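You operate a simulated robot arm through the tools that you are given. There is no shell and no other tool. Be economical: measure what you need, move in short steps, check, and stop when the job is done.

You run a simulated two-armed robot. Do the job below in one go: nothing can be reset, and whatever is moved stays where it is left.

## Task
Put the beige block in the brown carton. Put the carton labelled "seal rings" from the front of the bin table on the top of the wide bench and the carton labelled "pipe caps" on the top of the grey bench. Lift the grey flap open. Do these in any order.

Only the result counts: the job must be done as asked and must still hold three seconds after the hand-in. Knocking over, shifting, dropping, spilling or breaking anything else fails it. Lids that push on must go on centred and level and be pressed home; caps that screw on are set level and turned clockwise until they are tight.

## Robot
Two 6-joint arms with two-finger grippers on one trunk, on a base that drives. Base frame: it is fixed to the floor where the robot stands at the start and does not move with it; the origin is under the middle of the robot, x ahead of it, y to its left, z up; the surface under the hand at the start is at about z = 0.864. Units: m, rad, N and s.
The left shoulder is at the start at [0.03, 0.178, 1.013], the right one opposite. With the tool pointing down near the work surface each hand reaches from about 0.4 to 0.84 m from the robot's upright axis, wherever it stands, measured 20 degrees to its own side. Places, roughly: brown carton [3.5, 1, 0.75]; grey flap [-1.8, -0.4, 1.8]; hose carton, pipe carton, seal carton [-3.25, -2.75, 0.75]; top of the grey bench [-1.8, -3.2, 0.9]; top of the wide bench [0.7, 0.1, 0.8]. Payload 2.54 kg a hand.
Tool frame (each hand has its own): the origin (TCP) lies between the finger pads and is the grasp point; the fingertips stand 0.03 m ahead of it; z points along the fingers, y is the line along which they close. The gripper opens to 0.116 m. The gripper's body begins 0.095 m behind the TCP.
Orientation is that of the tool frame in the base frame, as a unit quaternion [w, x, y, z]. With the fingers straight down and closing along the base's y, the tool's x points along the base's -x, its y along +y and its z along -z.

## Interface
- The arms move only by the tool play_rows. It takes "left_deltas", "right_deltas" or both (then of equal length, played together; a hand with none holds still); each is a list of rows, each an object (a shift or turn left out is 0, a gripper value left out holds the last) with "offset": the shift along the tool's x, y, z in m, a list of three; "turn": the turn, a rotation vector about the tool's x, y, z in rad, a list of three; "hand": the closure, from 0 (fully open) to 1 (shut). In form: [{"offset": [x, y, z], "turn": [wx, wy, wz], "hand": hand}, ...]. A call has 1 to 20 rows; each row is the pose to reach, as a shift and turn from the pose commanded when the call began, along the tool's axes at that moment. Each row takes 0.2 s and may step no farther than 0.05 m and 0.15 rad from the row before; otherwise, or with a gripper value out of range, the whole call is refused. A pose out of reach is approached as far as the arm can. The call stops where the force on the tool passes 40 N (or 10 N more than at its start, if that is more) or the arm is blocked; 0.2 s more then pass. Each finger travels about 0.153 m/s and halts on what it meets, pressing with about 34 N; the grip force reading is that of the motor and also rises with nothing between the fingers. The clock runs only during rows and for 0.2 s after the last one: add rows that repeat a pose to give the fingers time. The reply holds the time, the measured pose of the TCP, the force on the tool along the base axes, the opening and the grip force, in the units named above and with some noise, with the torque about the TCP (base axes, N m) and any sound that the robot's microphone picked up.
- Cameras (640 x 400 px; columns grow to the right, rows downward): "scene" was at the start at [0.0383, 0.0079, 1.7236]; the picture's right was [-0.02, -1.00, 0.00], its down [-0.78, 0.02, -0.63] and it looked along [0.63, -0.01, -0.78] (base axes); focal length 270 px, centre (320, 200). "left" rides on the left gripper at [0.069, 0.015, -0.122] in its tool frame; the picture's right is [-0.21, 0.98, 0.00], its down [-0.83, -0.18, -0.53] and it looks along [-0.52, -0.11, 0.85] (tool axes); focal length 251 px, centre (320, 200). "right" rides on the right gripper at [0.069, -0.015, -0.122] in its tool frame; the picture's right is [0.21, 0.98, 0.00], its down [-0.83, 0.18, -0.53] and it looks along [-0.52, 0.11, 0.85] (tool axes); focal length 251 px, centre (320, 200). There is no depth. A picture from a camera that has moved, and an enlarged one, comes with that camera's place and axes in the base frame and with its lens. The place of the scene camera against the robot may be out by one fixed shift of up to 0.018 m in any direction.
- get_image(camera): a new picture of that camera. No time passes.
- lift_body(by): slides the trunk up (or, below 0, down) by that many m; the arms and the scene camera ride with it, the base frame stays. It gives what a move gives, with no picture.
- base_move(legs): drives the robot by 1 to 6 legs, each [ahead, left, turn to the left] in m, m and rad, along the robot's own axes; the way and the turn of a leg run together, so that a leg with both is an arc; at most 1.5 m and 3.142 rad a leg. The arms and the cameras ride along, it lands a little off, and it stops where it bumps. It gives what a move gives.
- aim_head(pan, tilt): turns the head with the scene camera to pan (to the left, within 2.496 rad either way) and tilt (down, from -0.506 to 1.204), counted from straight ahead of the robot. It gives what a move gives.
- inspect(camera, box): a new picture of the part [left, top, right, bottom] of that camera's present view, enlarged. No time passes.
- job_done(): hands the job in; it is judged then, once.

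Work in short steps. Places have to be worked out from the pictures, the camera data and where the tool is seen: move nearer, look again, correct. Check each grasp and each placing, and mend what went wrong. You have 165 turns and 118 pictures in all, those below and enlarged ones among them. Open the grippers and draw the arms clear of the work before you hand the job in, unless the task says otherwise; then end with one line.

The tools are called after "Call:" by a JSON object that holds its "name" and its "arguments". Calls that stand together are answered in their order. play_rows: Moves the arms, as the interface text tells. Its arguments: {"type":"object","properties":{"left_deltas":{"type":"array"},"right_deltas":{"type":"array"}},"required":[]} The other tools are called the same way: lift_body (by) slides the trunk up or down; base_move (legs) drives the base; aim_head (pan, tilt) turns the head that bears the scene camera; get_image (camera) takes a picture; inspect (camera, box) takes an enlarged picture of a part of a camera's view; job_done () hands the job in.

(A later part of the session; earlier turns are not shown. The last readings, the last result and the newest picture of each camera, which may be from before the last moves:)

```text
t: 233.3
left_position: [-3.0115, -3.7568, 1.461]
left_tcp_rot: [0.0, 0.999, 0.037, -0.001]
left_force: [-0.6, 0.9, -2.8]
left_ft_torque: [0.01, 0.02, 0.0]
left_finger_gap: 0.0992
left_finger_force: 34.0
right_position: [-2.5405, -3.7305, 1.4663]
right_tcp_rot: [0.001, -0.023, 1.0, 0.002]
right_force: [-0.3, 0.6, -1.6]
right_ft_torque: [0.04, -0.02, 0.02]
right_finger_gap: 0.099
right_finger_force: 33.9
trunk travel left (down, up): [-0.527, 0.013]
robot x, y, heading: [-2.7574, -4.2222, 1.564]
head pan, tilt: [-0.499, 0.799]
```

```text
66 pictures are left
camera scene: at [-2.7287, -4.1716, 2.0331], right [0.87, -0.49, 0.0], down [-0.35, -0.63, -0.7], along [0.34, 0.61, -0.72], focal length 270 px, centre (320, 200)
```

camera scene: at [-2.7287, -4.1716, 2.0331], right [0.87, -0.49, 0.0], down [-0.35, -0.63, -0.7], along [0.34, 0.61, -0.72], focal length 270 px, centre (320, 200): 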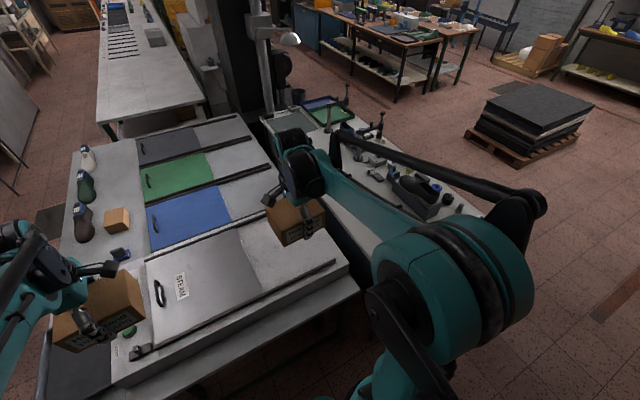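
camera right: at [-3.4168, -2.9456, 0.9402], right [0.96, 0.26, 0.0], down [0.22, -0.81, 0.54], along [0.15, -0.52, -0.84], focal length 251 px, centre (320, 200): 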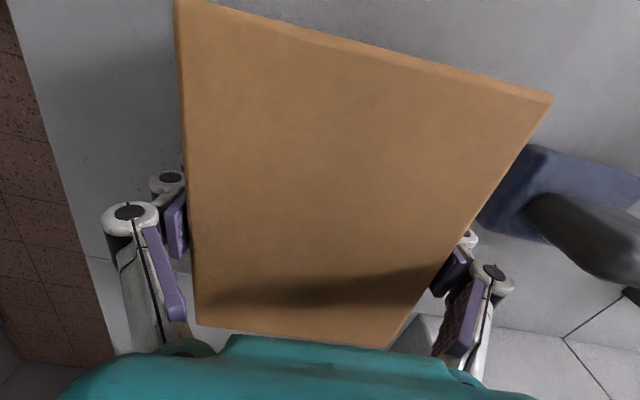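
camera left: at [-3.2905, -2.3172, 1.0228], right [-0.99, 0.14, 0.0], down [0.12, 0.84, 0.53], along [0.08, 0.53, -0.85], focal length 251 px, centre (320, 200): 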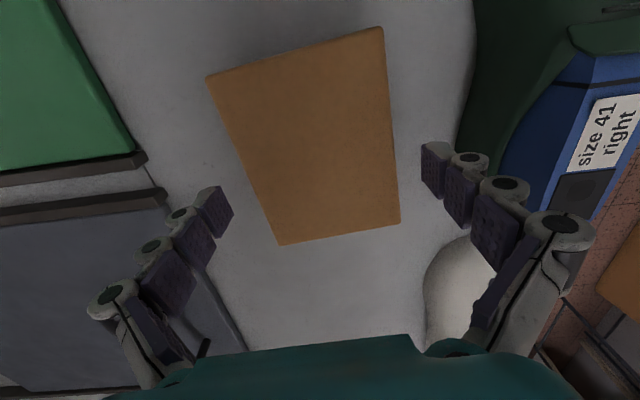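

Good. I tweak heading and y slightly and continue to x of about -1.75, next to the grey bench's left end.

Call:
{"name": "base_move", "arguments": {"legs": [[0.015, 0, 0.008], [0, -0.55, 0], [0, -0.45, 0]]}}

Call:
{"name": "aim_head", "arguments": {"pan": 0, "tilt": 0.9}}

Call:
{"name": "get_image", "arguments": {"camera": "scene"}}

Call:
{"name": "get_image", "arguments": {"camera": "left"}}

```text
t: 239.1
left_position: [-2.0347, -3.7457, 1.4614]
left_tcp_rot: [0.0, 0.999, 0.04, -0.001]
left_force: [-0.3, 0.3, -2.6]
left_ft_torque: [-0.01, -0.03, 0.04]
left_finger_gap: 0.0991
left_finger_force: 34.4
right_position: [-1.5644, -3.7153, 1.4678]
right_tcp_rot: [0.001, -0.026, 1.0, 0.002]
right_force: [0.5, -0.1, -2.5]
right_ft_torque: [-0.02, -0.02, 0.01]
right_finger_gap: 0.0992
right_finger_force: 33.6
trunk travel left (down, up): [-0.527, 0.013]
robot x, y, heading: [-1.7806, -4.2112, 1.573]
head pan, tilt: [-0.499, 0.799]
```

```text
t: 240.0
left_position: [-2.0341, -3.7455, 1.4616]
left_tcp_rot: [0.0, 0.999, 0.04, 0.0]
left_force: [1.1, 0.3, -2.9]
left_ft_torque: [0.02, 0.0, -0.03]
left_finger_gap: 0.0992
left_finger_force: 33.9
right_position: [-1.5631, -3.7158, 1.4667]
right_tcp_rot: [0.002, -0.028, 1.0, 0.001]
right_force: [-0.1, -0.4, -1.9]
right_ft_torque: [0.0, 0.03, -0.01]
right_finger_gap: 0.0992
right_finger_force: 33.7
trunk travel left (down, up): [-0.527, 0.013]
robot x, y, heading: [-1.7775, -4.2085, 1.57]
head pan, tilt: [0.0, 0.901]
```

```text
65 pictures are left
camera scene: at [-1.7861, -4.1531, 2.0252], right [1.0, 0.0, 0.0], down [0.0, -0.78, -0.62], along [0.0, 0.62, -0.78], focal length 270 px, centre (320, 200)
```

scene: 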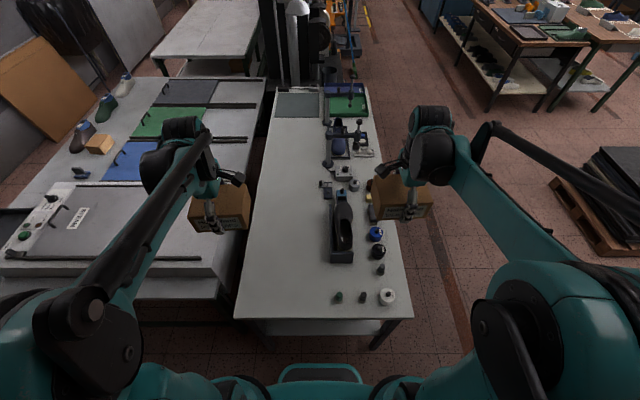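

```text
64 pictures are left
camera left: at [-1.9648, -3.7565, 1.5837], right [-0.14, -0.99, 0.0], down [-0.84, 0.12, 0.53], along [-0.53, 0.07, -0.85], focal length 251 px, centre (320, 200)
```

left: 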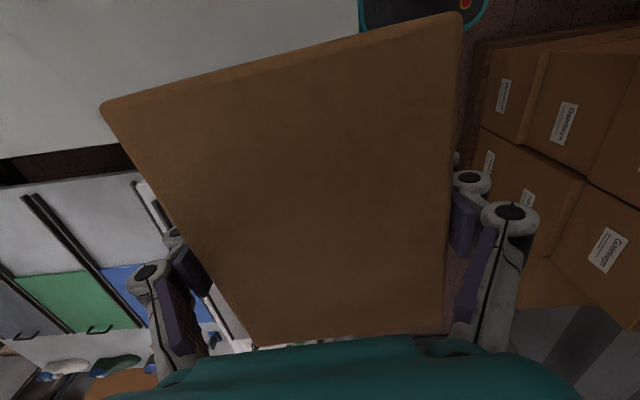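

The bench's left half is free. The target for "pipe caps" is about (-1.95, -3.47). I lower the trunk 0.2, extend the left hand over the spot and check.

Call:
{"name": "lift_body", "arguments": {"by": -0.2}}

Call:
{"name": "play_rows", "arguments": {"left_deltas": [{"offset": [0.015, -0.04, 0]}, {"offset": [0.03, -0.08, 0]}, {"offset": [0.045, -0.12, 0]}, {"offset": [0.06, -0.16, 0]}, {"offset": [0.08, -0.2, 0]}, {"offset": [0.095, -0.24, 0]}, {"offset": [0.107, -0.267, 0.02]}, {"offset": [0.107, -0.267, 0.06]}, {"offset": [0.107, -0.267, 0.1]}, {"offset": [0.107, -0.267, 0.14]}, {"offset": [0.107, -0.267, 0.18]}, {"offset": [0.107, -0.267, 0.2]}, {"offset": [0.107, -0.267, 0.2]}]}}

Call:
{"name": "get_image", "arguments": {"camera": "scene"}}

Call:
{"name": "get_image", "arguments": {"camera": "left"}}

```text
t: 242.2
left_position: [-2.0342, -3.7451, 1.2625]
left_tcp_rot: [0.0, 0.999, 0.039, 0.0]
left_force: [0.6, -0.2, -2.0]
left_ft_torque: [0.0, 0.01, -0.03]
left_finger_gap: 0.0992
left_finger_force: 33.7
right_position: [-1.5633, -3.7156, 1.2673]
right_tcp_rot: [0.001, -0.027, 1.0, 0.003]
right_force: [-0.3, 0.8, -2.1]
right_ft_torque: [0.02, -0.05, 0.02]
right_finger_gap: 0.0995
right_finger_force: 34.0
trunk travel left (down, up): [-0.327, 0.213]
robot x, y, heading: [-1.7774, -4.2088, 1.574]
head pan, tilt: [0.0, 0.901]
```

```text
t: 245.0
left_position: [-1.9481, -3.4709, 1.0598]
left_tcp_rot: [0.0, 0.999, 0.04, 0.0]
left_force: [0.5, -0.1, -2.5]
left_ft_torque: [0.03, 0.0, 0.03]
left_finger_gap: 0.0992
left_finger_force: 34.4
right_position: [-1.5619, -3.7157, 1.2657]
right_tcp_rot: [0.0, -0.026, 1.0, 0.003]
right_force: [0.0, -0.3, -1.5]
right_ft_torque: [-0.01, -0.02, 0.0]
right_finger_gap: 0.0992
right_finger_force: 33.9
trunk travel left (down, up): [-0.327, 0.213]
robot x, y, heading: [-1.7771, -4.2115, 1.574]
head pan, tilt: [0.0, 0.901]
```

```text
63 pictures are left
camera scene: at [-1.7859, -4.1534, 1.8252], right [1.0, 0.0, 0.0], down [0.0, -0.78, -0.62], along [0.0, 0.62, -0.78], focal length 270 px, centre (320, 200)
```

scene: 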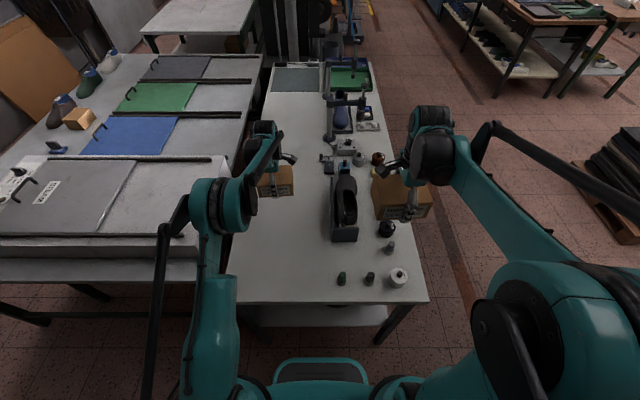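

```text
62 pictures are left
camera left: at [-1.8788, -3.4812, 1.1822], right [-0.14, -0.99, 0.0], down [-0.84, 0.12, 0.53], along [-0.53, 0.07, -0.85], focal length 251 px, centre (320, 200)
```

left: 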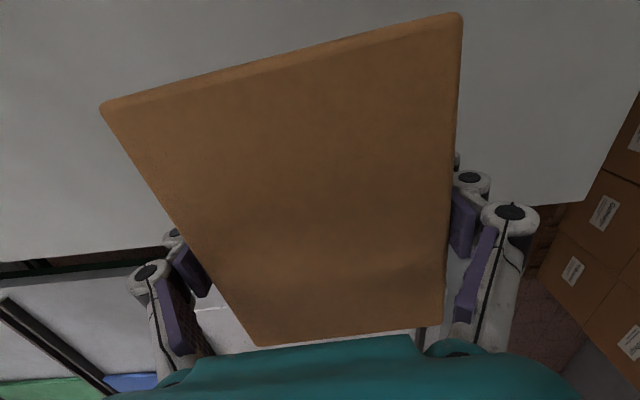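

The spot is clear, with the bench edge at x = -2.10. I shift 2 cm inward and lower toward the surface.

Call:
{"name": "play_rows", "arguments": {"left_deltas": [{"offset": [0.02, 0, 0.03]}, {"offset": [0.02, 0, 0.06]}, {"offset": [0.02, 0, 0.085]}, {"offset": [0.02, 0, 0.1]}, {"offset": [0.02, 0, 0.106]}, {"offset": [0.02, 0, 0.11]}, {"offset": [0.02, 0, 0.11]}]}}

```text
t: 246.6
left_position: [-1.9285, -3.4699, 0.9502]
left_tcp_rot: [0.0, 0.999, 0.04, 0.001]
left_force: [0.2, 0.2, -2.9]
left_ft_torque: [0.02, 0.02, -0.02]
left_finger_gap: 0.0992
left_finger_force: 34.0
right_position: [-1.5638, -3.7159, 1.2666]
right_tcp_rot: [0.0, -0.026, 1.0, 0.002]
right_force: [0.7, 0.4, -1.5]
right_ft_torque: [0.0, -0.03, 0.02]
right_finger_gap: 0.0992
right_finger_force: 33.9
trunk travel left (down, up): [-0.327, 0.213]
robot x, y, heading: [-1.7777, -4.2114, 1.571]
head pan, tilt: [0.0, 0.901]
```

No contact yet, so I keep lowering in small steps.

Call:
{"name": "play_rows", "arguments": {"left_deltas": [{"offset": [0, 0, 0.005]}, {"offset": [0, 0, 0.01]}, {"offset": [0, 0, 0.015]}, {"offset": [0, 0, 0.02]}, {"offset": [0, 0, 0.025]}, {"offset": [0, 0, 0.03]}, {"offset": [0, 0, 0.035]}, {"offset": [0, 0, 0.04]}, {"offset": [0, 0, 0.045]}, {"offset": [0, 0, 0.05]}, {"offset": [0, 0, 0.055]}, {"offset": [0, 0, 0.06]}]}}

Call:
{"name": "get_image", "arguments": {"camera": "scene"}}

```text
t: 249.2
left_position: [-1.9278, -3.4704, 0.891]
left_tcp_rot: [0.0, 0.999, 0.04, 0.001]
left_force: [0.0, 0.5, -3.5]
left_ft_torque: [0.0, 0.0, 0.02]
left_finger_gap: 0.0993
left_finger_force: 34.7
right_position: [-1.5626, -3.7153, 1.2667]
right_tcp_rot: [0.001, -0.026, 1.0, 0.002]
right_force: [-0.4, -0.2, -2.4]
right_ft_torque: [0.01, -0.03, -0.02]
right_finger_gap: 0.099
right_finger_force: 33.5
trunk travel left (down, up): [-0.327, 0.213]
robot x, y, heading: [-1.7754, -4.2076, 1.57]
head pan, tilt: [0.0, 0.901]
```

```text
61 pictures are left
camera scene: at [-1.786, -4.1527, 1.8251], right [1.0, 0.0, 0.0], down [0.0, -0.78, -0.62], along [0.0, 0.62, -0.78], focal length 270 px, centre (320, 200)
```

scene: 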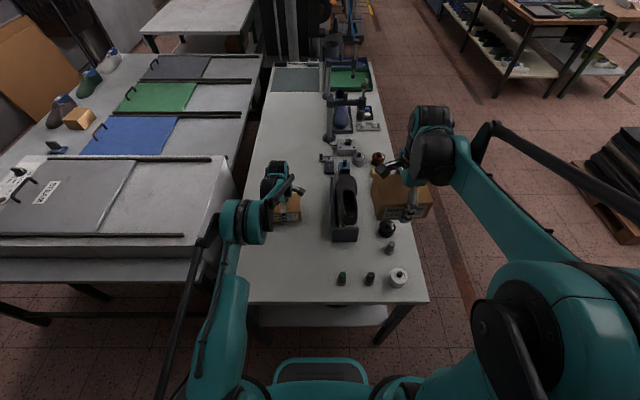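

Two views put the bench top at about 0.84. I keep lowering.

Call:
{"name": "play_rows", "arguments": {"left_deltas": [{"offset": [0, 0, 0.004]}, {"offset": [0, 0, 0.008]}, {"offset": [0, 0, 0.012]}, {"offset": [0, 0, 0.016]}, {"offset": [0, 0, 0.02]}, {"offset": [0, 0, 0.024]}, {"offset": [0, 0, 0.028]}, {"offset": [0, 0, 0.032]}, {"offset": [0, 0, 0.036]}, {"offset": [0, 0, 0.04]}]}}

```text
t: 250.3
left_position: [-1.9285, -3.4699, 0.8786]
left_tcp_rot: [-0.002, 0.999, 0.04, -0.001]
left_force: [0.2, -0.3, 21.9]
left_ft_torque: [-1.25, -0.05, 0.03]
left_finger_gap: 0.0993
left_finger_force: 33.9
right_position: [-1.5626, -3.7175, 1.2677]
right_tcp_rot: [0.002, -0.026, 1.0, 0.004]
right_force: [-0.1, 0.3, -2.6]
right_ft_torque: [0.0, -0.03, 0.02]
right_finger_gap: 0.0991
right_finger_force: 34.0
trunk travel left (down, up): [-0.327, 0.213]
robot x, y, heading: [-1.7786, -4.2086, 1.567]
head pan, tilt: [0.0, 0.901]
stopped in row 5 (left hand): the force on the tool passed its limit at 44 N (the readings are from after the stop); the commanded pose is now the measured one
```

It's resting on the bench. I release slowly and raise straight up.

Call:
{"name": "play_rows", "arguments": {"left_deltas": [{"offset": [0, 0, -0.001]}, {"offset": [0, 0, -0.001], "hand": 0.1}, {"offset": [0, 0, -0.001], "hand": 0}, {"offset": [0, 0, -0.001]}, {"offset": [0, 0, -0.03]}, {"offset": [0, 0, -0.07]}, {"offset": [0, 0, -0.11]}, {"offset": [0, 0, -0.15]}, {"offset": [0, 0, -0.19]}, {"offset": [0, 0, -0.23]}, {"offset": [0, 0, -0.23]}]}}

Call:
{"name": "get_image", "arguments": {"camera": "left"}}

Call:
{"name": "get_image", "arguments": {"camera": "scene"}}

```text
t: 252.7
left_position: [-1.926, -3.4688, 1.106]
left_tcp_rot: [0.0, 0.999, 0.04, 0.0]
left_force: [0.3, 0.6, -0.6]
left_ft_torque: [-0.01, -0.03, 0.03]
left_finger_gap: 0.116
left_finger_force: 0.2
right_position: [-1.5617, -3.7145, 1.2665]
right_tcp_rot: [0.001, -0.026, 1.0, 0.002]
right_force: [-0.9, 0.3, -2.2]
right_ft_torque: [-0.04, -0.01, 0.0]
right_finger_gap: 0.0991
right_finger_force: 34.2
trunk travel left (down, up): [-0.327, 0.213]
robot x, y, heading: [-1.7793, -4.2084, 1.571]
head pan, tilt: [0.0, 0.901]
```

```text
60 pictures are left
camera left: at [-1.8574, -3.48, 1.2281], right [-0.14, -0.99, 0.0], down [-0.84, 0.11, 0.53], along [-0.53, 0.07, -0.84], focal length 251 px, centre (320, 200)
```

left: 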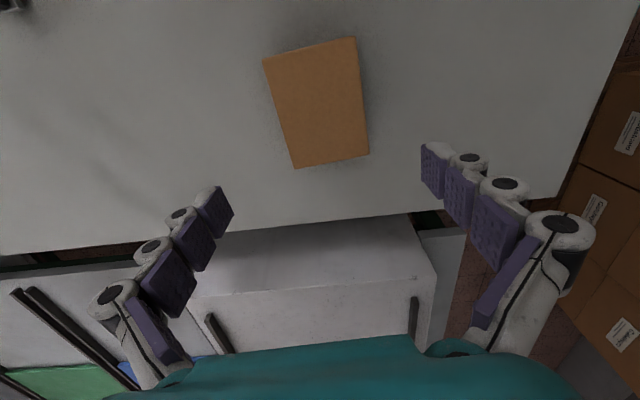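

```text
59 pictures are left
camera scene: at [-1.786, -4.1523, 1.8251], right [1.0, 0.0, 0.0], down [0.0, -0.78, -0.62], along [0.0, 0.62, -0.78], focal length 270 px, centre (320, 200)
```

scene: 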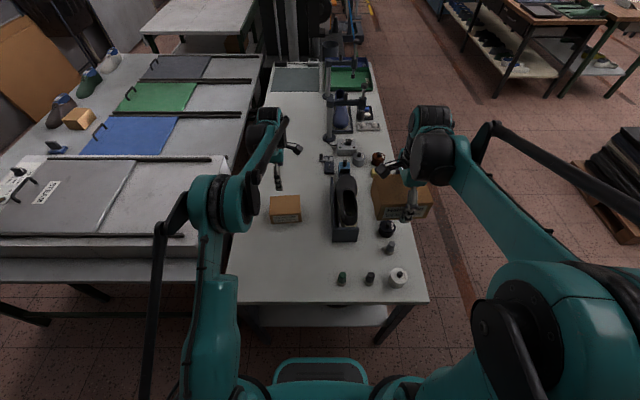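

Pipe caps are placed. I retract the left hand, raise the trunk and strafe out of the corridor.

Call:
{"name": "play_rows", "arguments": {"left_deltas": [{"offset": [0, 0, -0.05]}, {"offset": [0, 0, -0.1]}, {"offset": [-0.01, 0.03, -0.13]}, {"offset": [-0.03, 0.07, -0.15]}, {"offset": [-0.05, 0.11, -0.15]}, {"offset": [-0.07, 0.15, -0.15]}, {"offset": [-0.09, 0.19, -0.15]}, {"offset": [-0.11, 0.23, -0.15]}, {"offset": [-0.128, 0.266, -0.15]}, {"offset": [-0.128, 0.266, -0.15]}]}}

Call:
{"name": "lift_body", "arguments": {"by": 0.2}}

Call:
{"name": "base_move", "arguments": {"legs": [[0, -0.6, 0], [0, -0.7, 0]]}}

Call:
{"name": "get_image", "arguments": {"camera": "scene"}}

```text
t: 254.9
left_position: [-2.033, -3.744, 1.2544]
left_tcp_rot: [-0.001, 0.999, 0.04, -0.001]
left_force: [0.6, 0.2, -0.3]
left_ft_torque: [-0.04, 0.03, -0.02]
left_finger_gap: 0.1159
left_finger_force: 0.1
right_position: [-1.562, -3.7147, 1.2663]
right_tcp_rot: [0.0, -0.026, 1.0, 0.001]
right_force: [0.0, -0.1, -1.7]
right_ft_torque: [-0.01, 0.0, -0.02]
right_finger_gap: 0.0993
right_finger_force: 35.1
trunk travel left (down, up): [-0.327, 0.213]
robot x, y, heading: [-1.7772, -4.2111, 1.569]
head pan, tilt: [0.0, 0.901]
```

```text
t: 257.1
left_position: [-2.0342, -3.7437, 1.4539]
left_tcp_rot: [-0.001, 0.999, 0.041, 0.0]
left_force: [0.0, -0.1, 0.0]
left_ft_torque: [0.0, 0.01, 0.0]
left_finger_gap: 0.1163
left_finger_force: 0.1
right_position: [-1.5625, -3.7157, 1.4675]
right_tcp_rot: [0.001, -0.026, 1.0, 0.002]
right_force: [-0.8, 0.4, -2.1]
right_ft_torque: [0.0, 0.01, -0.02]
right_finger_gap: 0.0993
right_finger_force: 33.5
trunk travel left (down, up): [-0.527, 0.013]
robot x, y, heading: [-1.7742, -4.209, 1.57]
head pan, tilt: [0.0, 0.901]
```

```text
t: 263.9
left_position: [-0.7299, -3.7357, 1.4542]
left_tcp_rot: [-0.001, 0.999, 0.051, 0.0]
left_force: [0.5, -0.2, 0.0]
left_ft_torque: [-0.02, -0.02, 0.01]
left_finger_gap: 0.116
left_finger_force: 0.0
right_position: [-0.2589, -3.6977, 1.4672]
right_tcp_rot: [0.002, -0.037, 0.999, 0.003]
right_force: [-1.2, 0.0, -2.1]
right_ft_torque: [-0.03, 0.01, 0.01]
right_finger_gap: 0.099
right_finger_force: 34.2
trunk travel left (down, up): [-0.527, 0.013]
robot x, y, heading: [-0.4648, -4.1937, 1.588]
head pan, tilt: [0.0, 0.901]
```

```text
58 pictures are left
camera scene: at [-0.4735, -4.139, 2.0252], right [1.0, 0.02, 0.0], down [0.02, -0.78, -0.62], along [-0.01, 0.62, -0.78], focal length 270 px, centre (320, 200)
```

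scene: 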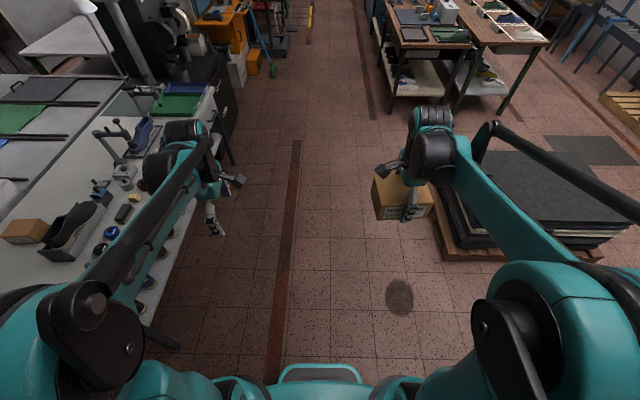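

Out in the open. I drive up beside the wide bench and turn to face it.

Call:
{"name": "base_move", "arguments": {"legs": [[0, 0, -0.017], [1.45, 0, 0], [1.45, 0, 0], [1.35, 0, 0]]}}

Call:
{"name": "base_move", "arguments": {"legs": [[0, 0, -1.571]]}}

Call:
{"name": "aim_head", "arguments": {"pan": 0, "tilt": 0.8}}

Call:
{"name": "get_image", "arguments": {"camera": "scene"}}

```text
t: 284.3
left_position: [-0.6827, 0.4455, 1.4549]
left_tcp_rot: [-0.002, 0.999, 0.033, 0.0]
left_force: [-1.0, 0.7, -0.1]
left_ft_torque: [-0.02, 0.01, 0.0]
left_finger_gap: 0.1157
left_finger_force: 0.2
right_position: [-0.212, 0.4692, 1.4664]
right_tcp_rot: [0.001, -0.02, 1.0, 0.003]
right_force: [-0.3, 0.1, -2.6]
right_ft_torque: [0.03, 0.01, -0.01]
right_finger_gap: 0.0991
right_finger_force: 34.2
trunk travel left (down, up): [-0.527, 0.013]
robot x, y, heading: [-0.4328, -0.0194, 1.556]
head pan, tilt: [0.0, 0.901]
```

```text
t: 288.6
left_position: [0.0368, 0.221, 1.4544]
left_tcp_rot: [0.0, 0.726, -0.688, 0.0]
left_force: [-0.1, -0.1, -0.7]
left_ft_torque: [0.01, 0.01, 0.02]
left_finger_gap: 0.1161
left_finger_force: 0.0
right_position: [0.0534, -0.2514, 1.4679]
right_tcp_rot: [0.003, 0.698, 0.716, 0.002]
right_force: [0.4, 0.2, -2.1]
right_ft_torque: [0.01, -0.01, 0.05]
right_finger_gap: 0.0991
right_finger_force: 34.1
trunk travel left (down, up): [-0.527, 0.013]
robot x, y, heading: [-0.432, -0.0203, -0.033]
head pan, tilt: [0.0, 0.901]
```

```text
t: 289.2
left_position: [0.0372, 0.221, 1.4552]
left_tcp_rot: [-0.001, 0.725, -0.689, 0.002]
left_force: [0.1, 0.4, -0.3]
left_ft_torque: [0.03, 0.0, 0.03]
left_finger_gap: 0.116
left_finger_force: 0.0
right_position: [0.0529, -0.2505, 1.4668]
right_tcp_rot: [0.002, 0.698, 0.716, 0.001]
right_force: [0.5, -0.4, -2.3]
right_ft_torque: [0.0, 0.01, -0.02]
right_finger_gap: 0.099
right_finger_force: 34.5
trunk travel left (down, up): [-0.527, 0.013]
robot x, y, heading: [-0.4355, -0.018, -0.031]
head pan, tilt: [0.0, 0.799]
```

```text
57 pictures are left
camera scene: at [-0.3909, -0.0136, 2.033], right [-0.03, -1.0, 0.0], down [-0.72, 0.02, -0.7], along [0.7, -0.02, -0.72], focal length 270 px, centre (320, 200)
```

scene: 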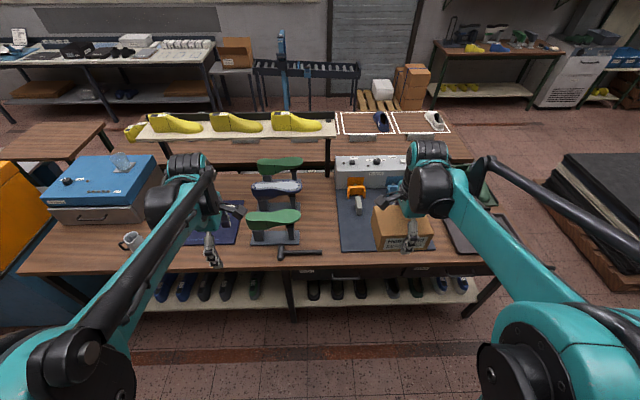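

The free wood spot between the hammer and the mat is visible at about (0.54, -0.06). I approach and lower the trunk.

Call:
{"name": "base_move", "arguments": {"legs": [[0, 0, 0.032], [0.33, 0, 0], [0, 0.12, 0]]}}

Call:
{"name": "lift_body", "arguments": {"by": -0.25}}

Call:
{"name": "get_image", "arguments": {"camera": "scene"}}

```text
t: 292.6
left_position: [0.3596, 0.3542, 1.4536]
left_tcp_rot: [-0.001, 0.737, -0.676, 0.0]
left_force: [0.2, 0.6, 0.7]
left_ft_torque: [0.02, 0.04, 0.01]
left_finger_gap: 0.1161
left_finger_force: 0.1
right_position: [0.3913, -0.1163, 1.4656]
right_tcp_rot: [0.001, 0.686, 0.728, 0.002]
right_force: [-0.5, -0.6, -1.8]
right_ft_torque: [-0.02, 0.03, 0.02]
right_finger_gap: 0.0991
right_finger_force: 34.2
trunk travel left (down, up): [-0.527, 0.013]
robot x, y, heading: [-0.1018, 0.0948, 0.008]
head pan, tilt: [0.0, 0.799]
```

```text
t: 295.2
left_position: [0.3589, 0.3539, 1.2053]
left_tcp_rot: [-0.002, 0.737, -0.676, 0.002]
left_force: [0.1, 0.4, -0.6]
left_ft_torque: [0.04, 0.0, 0.0]
left_finger_gap: 0.116
left_finger_force: 0.0
right_position: [0.3914, -0.1156, 1.2176]
right_tcp_rot: [0.003, 0.685, 0.728, 0.001]
right_force: [0.6, 0.1, -2.1]
right_ft_torque: [0.01, 0.01, 0.0]
right_finger_gap: 0.0992
right_finger_force: 33.7
trunk travel left (down, up): [-0.277, 0.263]
robot x, y, heading: [-0.1048, 0.0953, 0.003]
head pan, tilt: [0.0, 0.799]
```

```text
56 pictures are left
camera scene: at [-0.0604, 0.1063, 1.7832], right [0.01, -1.0, 0.0], down [-0.72, 0.0, -0.7], along [0.7, 0.0, -0.72], focal length 270 px, centre (320, 200)
```

scene: 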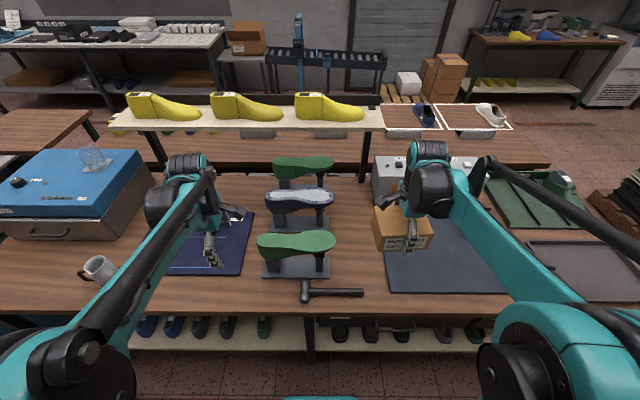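

Target about (0.57, -0.05). I carry the carton over and lower to about 4 cm above the surface, then check.

Call:
{"name": "play_rows", "arguments": {"right_deltas": [{"offset": [0.01, 0.04, 0]}, {"offset": [0.02, 0.08, 0]}, {"offset": [0.035, 0.12, 0]}, {"offset": [0.045, 0.16, 0.01]}, {"offset": [0.055, 0.184, 0.04]}, {"offset": [0.055, 0.184, 0.08]}, {"offset": [0.055, 0.184, 0.12]}, {"offset": [0.055, 0.184, 0.16]}, {"offset": [0.055, 0.184, 0.2]}, {"offset": [0.055, 0.184, 0.23]}, {"offset": [0.055, 0.184, 0.25]}, {"offset": [0.055, 0.184, 0.25]}]}}

Call:
{"name": "get_image", "arguments": {"camera": "scene"}}

Call:
{"name": "get_image", "arguments": {"camera": "right"}}

```text
t: 297.8
left_position: [0.3579, 0.3554, 1.2041]
left_tcp_rot: [-0.001, 0.737, -0.676, 0.002]
left_force: [0.2, -0.1, 0.0]
left_ft_torque: [-0.02, 0.0, 0.01]
left_finger_gap: 0.1159
left_finger_force: 0.0
right_position: [0.5737, -0.0483, 0.9684]
right_tcp_rot: [0.003, 0.685, 0.728, 0.001]
right_force: [-0.1, -0.5, -2.7]
right_ft_torque: [-0.03, -0.01, -0.03]
right_finger_gap: 0.099
right_finger_force: 34.0
trunk travel left (down, up): [-0.277, 0.263]
robot x, y, heading: [-0.1049, 0.0988, 0.008]
head pan, tilt: [0.0, 0.799]
```

```text
55 pictures are left
camera scene: at [-0.0604, 0.1064, 1.7831], right [0.01, -1.0, 0.0], down [-0.72, 0.0, -0.7], along [0.7, 0.0, -0.72], focal length 270 px, centre (320, 200)
```

scene: 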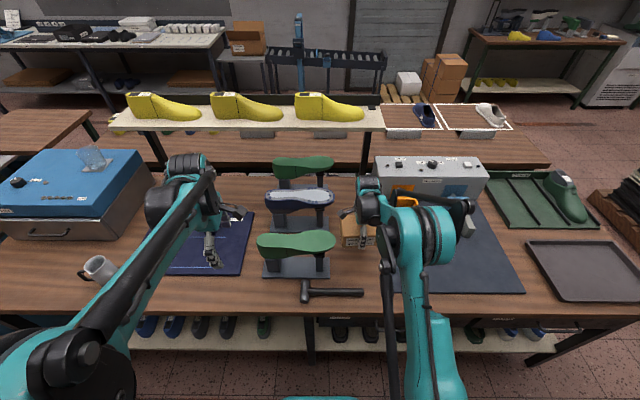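

```text
54 pictures are left
camera right: at [0.554, 0.0202, 1.09], right [0.96, 0.27, 0.0], down [0.23, -0.81, 0.54], along [0.15, -0.51, -0.84], focal length 251 px, centre (320, 200)
```

right: 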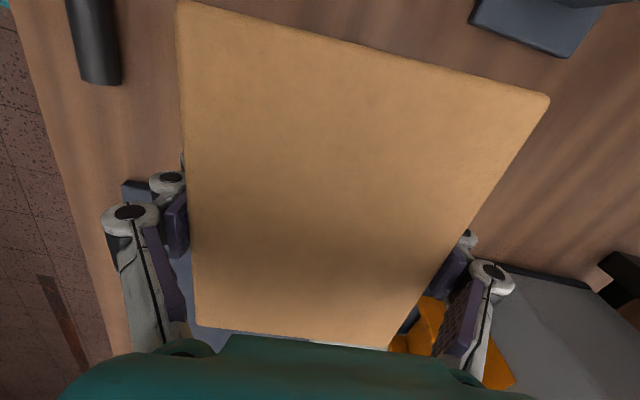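

Clear all around. I lower until contact.

Call:
{"name": "play_rows", "arguments": {"right_deltas": [{"offset": [0, 0, 0.015]}, {"offset": [0, 0, 0.03]}, {"offset": [0, 0, 0.038]}, {"offset": [0, 0, 0.043]}, {"offset": [0, 0, 0.047]}, {"offset": [0, 0, 0.051]}, {"offset": [0, 0, 0.055]}, {"offset": [0, 0, 0.059]}, {"offset": [0, 0, 0.063]}, {"offset": [0, 0, 0.067]}, {"offset": [0, 0, 0.071]}, {"offset": [0, 0, 0.075]}]}}

```text
t: 300.4
left_position: [0.3586, 0.3556, 1.2046]
left_tcp_rot: [0.0, 0.738, -0.675, 0.001]
left_force: [0.0, -0.6, 0.0]
left_ft_torque: [0.02, -0.03, -0.02]
left_finger_gap: 0.1161
left_finger_force: 0.1
right_position: [0.5727, -0.0496, 0.892]
right_tcp_rot: [0.002, 0.685, 0.728, 0.001]
right_force: [-0.4, 0.7, -2.6]
right_ft_torque: [0.0, 0.0, -0.05]
right_finger_gap: 0.099
right_finger_force: 34.5
trunk travel left (down, up): [-0.277, 0.263]
robot x, y, heading: [-0.1, 0.0954, 0.002]
head pan, tilt: [0.0, 0.799]
```

No contact yet, so I continue in small steps.

Call:
{"name": "play_rows", "arguments": {"right_deltas": [{"offset": [0, 0, 0.004]}, {"offset": [0, 0, 0.008]}, {"offset": [0, 0, 0.012]}, {"offset": [0, 0, 0.016]}, {"offset": [0, 0, 0.02]}, {"offset": [0, 0, 0.024]}, {"offset": [0, 0, 0.028]}, {"offset": [0, 0, 0.032]}, {"offset": [0, 0, 0.036]}, {"offset": [0, 0, 0.04]}, {"offset": [0, 0, 0.044]}, {"offset": [0, 0, 0.048]}, {"offset": [0, 0, 0.052]}, {"offset": [0, 0, 0.056]}]}}

Call:
{"name": "get_image", "arguments": {"camera": "scene"}}

```text
t: 302.1
left_position: [0.3561, 0.3551, 1.2056]
left_tcp_rot: [-0.001, 0.737, -0.675, 0.002]
left_force: [0.2, 0.1, -0.1]
left_ft_torque: [-0.01, 0.02, -0.01]
left_finger_gap: 0.1163
left_finger_force: 0.0
right_position: [0.5724, -0.0511, 0.8687]
right_tcp_rot: [0.003, 0.686, 0.728, 0.003]
right_force: [2.3, -0.2, 31.9]
right_ft_torque: [0.14, 1.76, 0.07]
right_finger_gap: 0.0993
right_finger_force: 33.9
trunk travel left (down, up): [-0.277, 0.263]
robot x, y, heading: [-0.1065, 0.0932, 0.003]
head pan, tilt: [0.0, 0.799]
stopped in row 8 (right hand): the force on the tool passed its limit at 45 N (the readings are from after the stop); the commanded pose is now the measured one
```

```text
53 pictures are left
camera scene: at [-0.063, 0.1071, 1.7835], right [0.01, -1.0, 0.0], down [-0.72, 0.0, -0.7], along [0.7, 0.0, -0.72], focal length 270 px, centre (320, 200)
```

scene: 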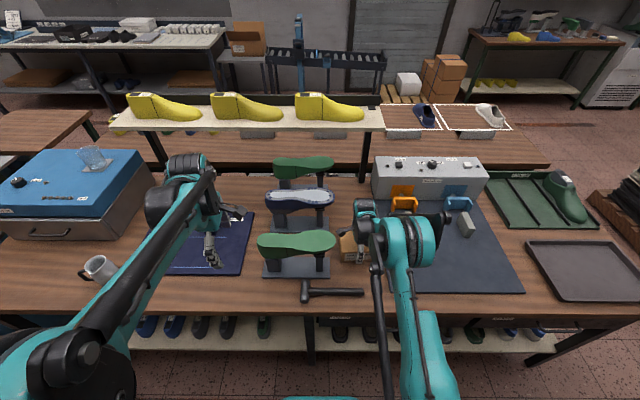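

Contact. I release and raise straight up, then check.

Call:
{"name": "play_rows", "arguments": {"right_deltas": [{"offset": [0, 0, -0.001]}, {"offset": [0, 0, -0.001], "hand": 0.1}, {"offset": [0, 0, -0.001], "hand": 0}, {"offset": [0, 0, -0.001]}, {"offset": [0, 0, -0.03]}, {"offset": [0, 0, -0.07]}, {"offset": [0, 0, -0.11]}, {"offset": [0, 0, -0.15]}, {"offset": [0, 0, -0.19]}, {"offset": [0, 0, -0.23]}, {"offset": [0, 0, -0.23]}]}}

Call:
{"name": "get_image", "arguments": {"camera": "right"}}

```text
t: 304.5
left_position: [0.36, 0.3543, 1.2037]
left_tcp_rot: [-0.001, 0.737, -0.675, 0.0]
left_force: [0.6, 0.4, 0.8]
left_ft_torque: [0.0, 0.04, 0.0]
left_finger_gap: 0.116
left_finger_force: 0.0
right_position: [0.5717, -0.0507, 1.0948]
right_tcp_rot: [0.003, 0.686, 0.728, 0.0]
right_force: [-0.4, 0.4, 0.8]
right_ft_torque: [0.0, 0.02, 0.02]
right_finger_gap: 0.1159
right_finger_force: 0.1
trunk travel left (down, up): [-0.277, 0.263]
robot x, y, heading: [-0.1059, 0.095, 0.002]
head pan, tilt: [0.0, 0.799]
```

```text
52 pictures are left
camera right: at [0.5533, 0.0171, 1.2173], right [0.96, 0.27, 0.01], down [0.23, -0.81, 0.54], along [0.15, -0.51, -0.84], focal length 251 px, centre (320, 200)
```

right: 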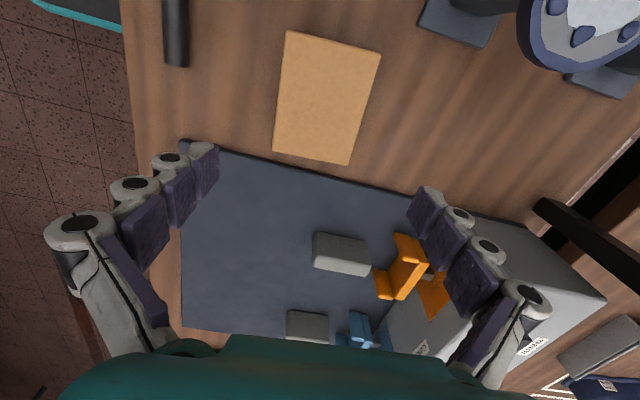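

Seal rings are placed on the bench. I retract the right hand, back off, raise the trunk and turn toward the flap at (-1.8, -0.4, 1.8).

Call:
{"name": "play_rows", "arguments": {"right_deltas": [{"offset": [0, 0, -0.05]}, {"offset": [0, -0.02, -0.09]}, {"offset": [-0.01, -0.06, -0.1]}, {"offset": [-0.03, -0.1, -0.1]}, {"offset": [-0.05, -0.14, -0.1]}, {"offset": [-0.07, -0.18, -0.1]}, {"offset": [-0.08, -0.2, -0.1]}, {"offset": [-0.08, -0.2, -0.1]}]}}

Call:
{"name": "base_move", "arguments": {"legs": [[-0.45, 0, 0], [0, 0, 1.57], [0, 0, 1.57]]}}

Call:
{"name": "aim_head", "arguments": {"pan": 0, "tilt": 0.1}}

Call:
{"name": "get_image", "arguments": {"camera": "scene"}}

```text
t: 306.3
left_position: [0.3593, 0.3549, 1.2044]
left_tcp_rot: [-0.001, 0.737, -0.676, 0.0]
left_force: [0.3, 0.4, 0.2]
left_ft_torque: [0.02, 0.02, 0.03]
left_finger_gap: 0.1157
left_finger_force: 0.0
right_position: [0.3783, -0.1424, 1.1938]
right_tcp_rot: [0.003, 0.686, 0.728, 0.003]
right_force: [0.9, -1.2, 0.3]
right_ft_torque: [0.02, 0.02, -0.02]
right_finger_gap: 0.116
right_finger_force: 0.0
trunk travel left (down, up): [-0.277, 0.263]
robot x, y, heading: [-0.1024, 0.0973, 0.008]
head pan, tilt: [0.0, 0.799]
```

```text
t: 316.7
left_position: [-1.0231, -0.1666, 1.2048]
left_tcp_rot: [-0.001, 0.676, 0.736, -0.001]
left_force: [-0.3, 0.5, 0.8]
left_ft_torque: [0.01, 0.0, 0.01]
left_finger_gap: 0.116
left_finger_force: 0.1
right_position: [-1.0425, 0.3295, 1.1949]
right_tcp_rot: [0.002, 0.727, -0.686, -0.003]
right_force: [-0.1, 0.1, 0.3]
right_ft_torque: [-0.04, 0.0, 0.0]
right_finger_gap: 0.1162
right_finger_force: 0.0
trunk travel left (down, up): [-0.277, 0.263]
robot x, y, heading: [-0.5624, 0.0883, -3.14]
head pan, tilt: [0.0, 0.799]
```

```text
t: 317.7
left_position: [-1.0243, -0.1649, 1.2052]
left_tcp_rot: [-0.002, 0.677, 0.736, -0.002]
left_force: [0.3, -0.2, 0.6]
left_ft_torque: [0.01, -0.01, 0.01]
left_finger_gap: 0.116
left_finger_force: 0.0
right_position: [-1.0427, 0.3307, 1.1944]
right_tcp_rot: [0.001, 0.727, -0.686, -0.004]
right_force: [-0.5, -0.3, -0.1]
right_ft_torque: [0.03, 0.0, -0.05]
right_finger_gap: 0.116
right_finger_force: 0.0
trunk travel left (down, up): [-0.277, 0.263]
robot x, y, heading: [-0.5617, 0.0943, -3.139]
head pan, tilt: [0.0, 0.099]
```

```text
51 pictures are left
camera scene: at [-0.6317, 0.1015, 1.846], right [0.0, 1.0, 0.0], down [0.1, 0.0, -0.99], along [-0.99, 0.0, -0.1], focal length 270 px, centre (320, 200)
```

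scene: 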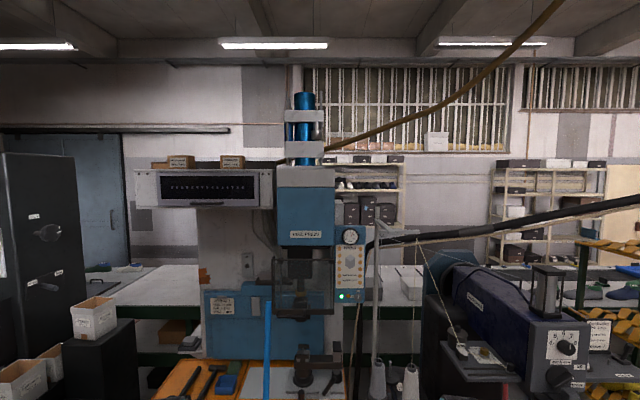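

The hood with a dark slotted panel and a handle is at the left of the press. I zoom in.

Call:
{"name": "inspect", "arguments": {"camera": "scene", "box": [125, 145, 285, 245]}}

```text
4.00 times, centred on (205, 195) of scene
camera zoom: at [-0.6317, 0.1015, 1.846], right [0.0, 1.0, 0.0], down [0.1, 0.0, -0.99], along [-0.99, 0.0, -0.1], focal length 1082 px, centre (780, 220)
```

zoom: 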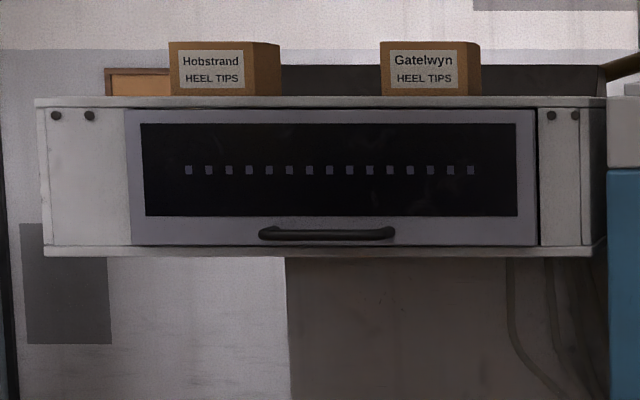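

The flap is hinged at the top with a bar handle along its lower edge (z of about 1.72, y of about -0.37). I raise the trunk and pitch the left gripper to point forward with its fingers closing vertically.

Call:
{"name": "lift_body", "arguments": {"by": 0.25}}

Call:
{"name": "play_rows", "arguments": {"left_deltas": [{"offset": [0, 0, 0], "turn": [0.145, 0, 0]}, {"offset": [0, 0, 0], "turn": [0.29, 0, 0]}, {"offset": [0, 0, -0.02], "turn": [0.435, 0, 0]}, {"offset": [0, 0, -0.04], "turn": [0.58, 0, 0]}, {"offset": [0, 0, -0.06], "turn": [0.725, 0, 0]}, {"offset": [0, 0, -0.08], "turn": [0.87, 0, 0]}, {"offset": [0, 0, -0.1], "turn": [1.015, 0, 0]}, {"offset": [0, 0, -0.12], "turn": [1.16, 0, 0]}, {"offset": [0, 0, -0.14], "turn": [1.305, 0, 0]}, {"offset": [0, 0, -0.16], "turn": [1.45, 0, 0]}, {"offset": [0, 0, -0.18], "turn": [1.571, 0, 0]}, {"offset": [0, 0, -0.18], "turn": [1.571, 0, 0]}]}}

Call:
{"name": "aim_head", "arguments": {"pan": 0.3, "tilt": 0.5}}

Call:
{"name": "get_image", "arguments": {"camera": "scene"}}

```text
t: 320.3
left_position: [-1.0241, -0.1661, 1.4541]
left_tcp_rot: [-0.001, 0.676, 0.737, -0.002]
left_force: [0.6, -0.5, 0.3]
left_ft_torque: [-0.01, 0.01, 0.01]
left_finger_gap: 0.1159
left_finger_force: 0.2
right_position: [-1.0435, 0.331, 1.4438]
right_tcp_rot: [0.002, 0.726, -0.687, -0.003]
right_force: [0.2, 0.3, 0.1]
right_ft_torque: [0.01, 0.01, 0.05]
right_finger_gap: 0.1159
right_finger_force: 0.0
trunk travel left (down, up): [-0.527, 0.013]
robot x, y, heading: [-0.5628, 0.0953, -3.14]
head pan, tilt: [0.0, 0.099]
```

```text
t: 322.9
left_position: [-1.0222, -0.1656, 1.6362]
left_tcp_rot: [0.479, -0.476, -0.521, 0.522]
left_force: [0.5, 0.2, -0.7]
left_ft_torque: [-0.01, 0.02, -0.02]
left_finger_gap: 0.1161
left_finger_force: 0.0
right_position: [-1.042, 0.331, 1.4429]
right_tcp_rot: [0.002, 0.728, -0.686, -0.003]
right_force: [-0.2, -0.5, -0.5]
right_ft_torque: [0.0, -0.01, 0.0]
right_finger_gap: 0.1159
right_finger_force: 0.0
trunk travel left (down, up): [-0.527, 0.013]
robot x, y, heading: [-0.559, 0.0889, -3.142]
head pan, tilt: [0.0, 0.099]
```

```text
t: 323.8
left_position: [-1.0232, -0.1657, 1.6355]
left_tcp_rot: [0.479, -0.476, -0.52, 0.522]
left_force: [0.3, 0.8, -0.3]
left_ft_torque: [0.02, 0.0, -0.05]
left_finger_gap: 0.1161
left_finger_force: 0.2
right_position: [-1.0424, 0.331, 1.4448]
right_tcp_rot: [0.002, 0.727, -0.686, -0.003]
right_force: [0.3, 0.5, 0.1]
right_ft_torque: [0.02, -0.01, 0.03]
right_finger_gap: 0.116
right_finger_force: 0.1
trunk travel left (down, up): [-0.527, 0.013]
robot x, y, heading: [-0.5619, 0.0919, -3.141]
head pan, tilt: [0.3, 0.499]
```

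```text
49 pictures are left
camera scene: at [-0.6264, 0.0748, 2.0591], right [-0.3, 0.95, 0.0], down [0.46, 0.14, -0.88], along [-0.84, -0.26, -0.48], focal length 270 px, centre (320, 200)
```

scene: 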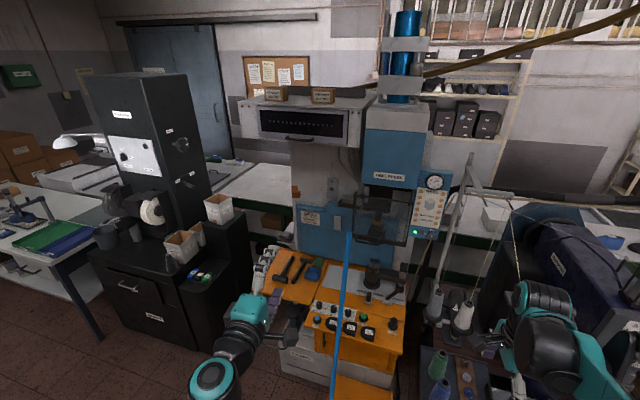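

The gripper points forward. A blue pole leans against the press with its foot somewhere in front of it, so I must locate that foot before driving closer.

Call:
{"name": "aim_head", "arguments": {"pan": 0.15, "tilt": 0.95}}

Call:
{"name": "get_image", "arguments": {"camera": "scene"}}

```text
t: 324.7
left_position: [-1.0229, -0.1649, 1.6354]
left_tcp_rot: [0.479, -0.477, -0.52, 0.522]
left_force: [1.8, 0.3, 0.5]
left_ft_torque: [0.01, 0.0, 0.0]
left_finger_gap: 0.1162
left_finger_force: 0.1
right_position: [-1.0411, 0.3295, 1.4437]
right_tcp_rot: [0.002, 0.728, -0.686, -0.003]
right_force: [0.0, 0.2, 0.0]
right_ft_torque: [0.04, -0.01, 0.0]
right_finger_gap: 0.1161
right_finger_force: 0.1
trunk travel left (down, up): [-0.527, 0.013]
robot x, y, heading: [-0.5599, 0.093, -3.137]
head pan, tilt: [0.15, 0.949]
```

```text
48 pictures are left
camera scene: at [-0.6114, 0.0907, 2.0216], right [-0.15, 0.99, 0.0], down [0.8, 0.13, -0.58], along [-0.58, -0.09, -0.81], focal length 270 px, centre (320, 200)
```

scene: 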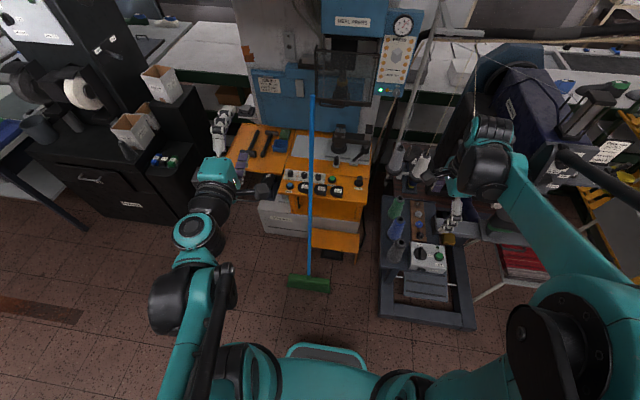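

It's a broom, with its head on the floor at about (-1.28, -0.25 to 0.08). I'll keep the base front short of it, at robot x of about -0.88, and reach out with the left arm.

Call:
{"name": "base_move", "arguments": {"legs": [[0, 0.28, 0], [0.3, 0, 0]]}}

Call:
{"name": "aim_head", "arguments": {"pan": 0.1, "tilt": 0.35}}

Call:
{"name": "get_image", "arguments": {"camera": "scene"}}

Call:
{"name": "get_image", "arguments": {"camera": "left"}}

```text
t: 328.3
left_position: [-1.317, -0.4538, 1.6366]
left_tcp_rot: [0.477, -0.475, -0.522, 0.523]
left_force: [-0.1, -0.5, 0.5]
left_ft_torque: [0.0, 0.02, 0.0]
left_finger_gap: 0.116
left_finger_force: 0.0
right_position: [-1.3394, 0.0431, 1.4438]
right_tcp_rot: [0.002, 0.729, -0.684, -0.003]
right_force: [0.2, -0.1, -0.4]
right_ft_torque: [0.03, 0.04, 0.02]
right_finger_gap: 0.1161
right_finger_force: 0.0
trunk travel left (down, up): [-0.527, 0.013]
robot x, y, heading: [-0.8579, -0.1941, -3.131]
head pan, tilt: [0.15, 0.949]
```

```text
t: 329.3
left_position: [-1.3172, -0.4544, 1.6349]
left_tcp_rot: [0.478, -0.475, -0.521, 0.524]
left_force: [0.4, 0.0, -0.2]
left_ft_torque: [-0.02, 0.0, -0.03]
left_finger_gap: 0.1157
left_finger_force: 0.0
right_position: [-1.3406, 0.0421, 1.4442]
right_tcp_rot: [0.002, 0.73, -0.684, -0.003]
right_force: [-0.1, 0.0, 0.3]
right_ft_torque: [-0.01, 0.03, 0.01]
right_finger_gap: 0.116
right_finger_force: 0.2
trunk travel left (down, up): [-0.527, 0.013]
robot x, y, heading: [-0.8592, -0.1926, -3.131]
head pan, tilt: [0.099, 0.351]
```

```text
47 pictures are left
camera scene: at [-0.9283, -0.1939, 2.0727], right [-0.11, 0.99, 0.0], down [0.34, 0.04, -0.94], along [-0.93, -0.1, -0.34], focal length 270 px, centre (320, 200)
```

scene: 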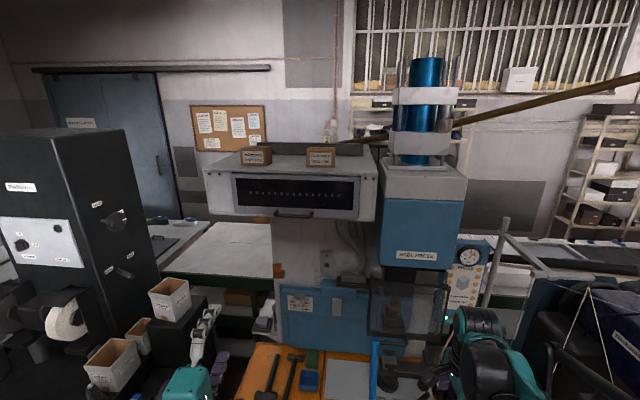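

```text
46 pictures are left
camera left: at [-1.2036, -0.3759, 1.6207], right [0.02, -0.21, -0.98], down [0.61, -0.77, 0.18], along [-0.79, -0.6, 0.12], focal length 251 px, centre (320, 200)
```

left: 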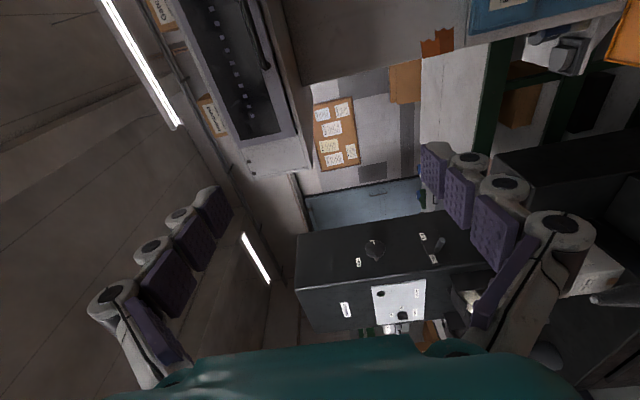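

The handle triangulates to about (-1.735, -0.36, 1.724) and the hinge line to z of about 1.845. I move the left hand to just in front of the handle, with the yaw squared.

Call:
{"name": "play_rows", "arguments": {"left_deltas": [{"offset": [0.03, -0.03, 0.01], "turn": [0, 0.03, 0]}, {"offset": [0.06, -0.06, 0.03], "turn": [0, 0.06, 0]}, {"offset": [0.09, -0.085, 0.055], "turn": [0, 0.092, 0]}, {"offset": [0.115, -0.09, 0.09], "turn": [0, 0.092, 0]}, {"offset": [0.121, -0.09, 0.13], "turn": [0, 0.092, 0], "hand": 0.3}, {"offset": [0.121, -0.09, 0.17], "turn": [0, 0.092, 0], "hand": 0.5}, {"offset": [0.121, -0.09, 0.21], "turn": [0, 0.092, 0]}, {"offset": [0.121, -0.09, 0.25], "turn": [0, 0.092, 0]}, {"offset": [0.121, -0.09, 0.28], "turn": [0, 0.092, 0]}, {"offset": [0.121, -0.09, 0.28], "turn": [0, 0.092, 0]}]}}

Call:
{"name": "get_image", "arguments": {"camera": "left"}}

Call:
{"name": "get_image", "arguments": {"camera": "scene"}}

```text
t: 331.5
left_position: [-1.6074, -0.3591, 1.726]
left_tcp_rot: [0.501, -0.499, -0.498, 0.502]
left_force: [1.0, 0.5, -0.3]
left_ft_torque: [0.0, -0.01, 0.03]
left_finger_gap: 0.058
left_finger_force: 0.1
right_position: [-1.3405, 0.0421, 1.4444]
right_tcp_rot: [0.003, 0.73, -0.684, -0.003]
right_force: [0.4, 1.2, 0.6]
right_ft_torque: [0.03, 0.04, -0.01]
right_finger_gap: 0.1161
right_finger_force: 0.0
trunk travel left (down, up): [-0.527, 0.013]
robot x, y, heading: [-0.8594, -0.1922, -3.131]
head pan, tilt: [0.099, 0.351]
```

```text
45 pictures are left
camera left: at [-1.4862, -0.292, 1.7108], right [0.0, -0.22, -0.98], down [0.54, -0.83, 0.18], along [-0.84, -0.52, 0.12], focal length 251 px, centre (320, 200)
```

left: 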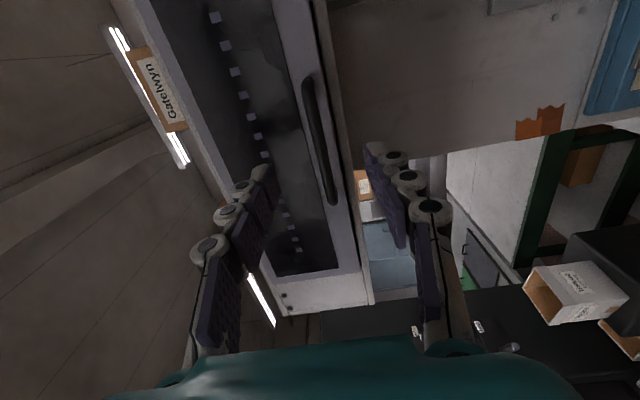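

```text
44 pictures are left
camera scene: at [-0.928, -0.1938, 2.0728], right [-0.11, 0.99, 0.0], down [0.34, 0.04, -0.94], along [-0.93, -0.1, -0.34], focal length 270 px, centre (320, 200)
```

scene: 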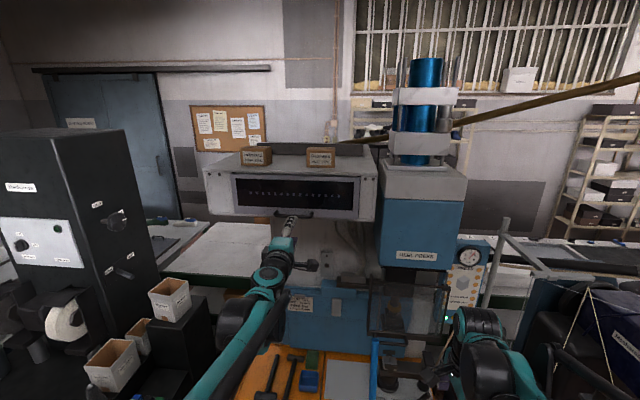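

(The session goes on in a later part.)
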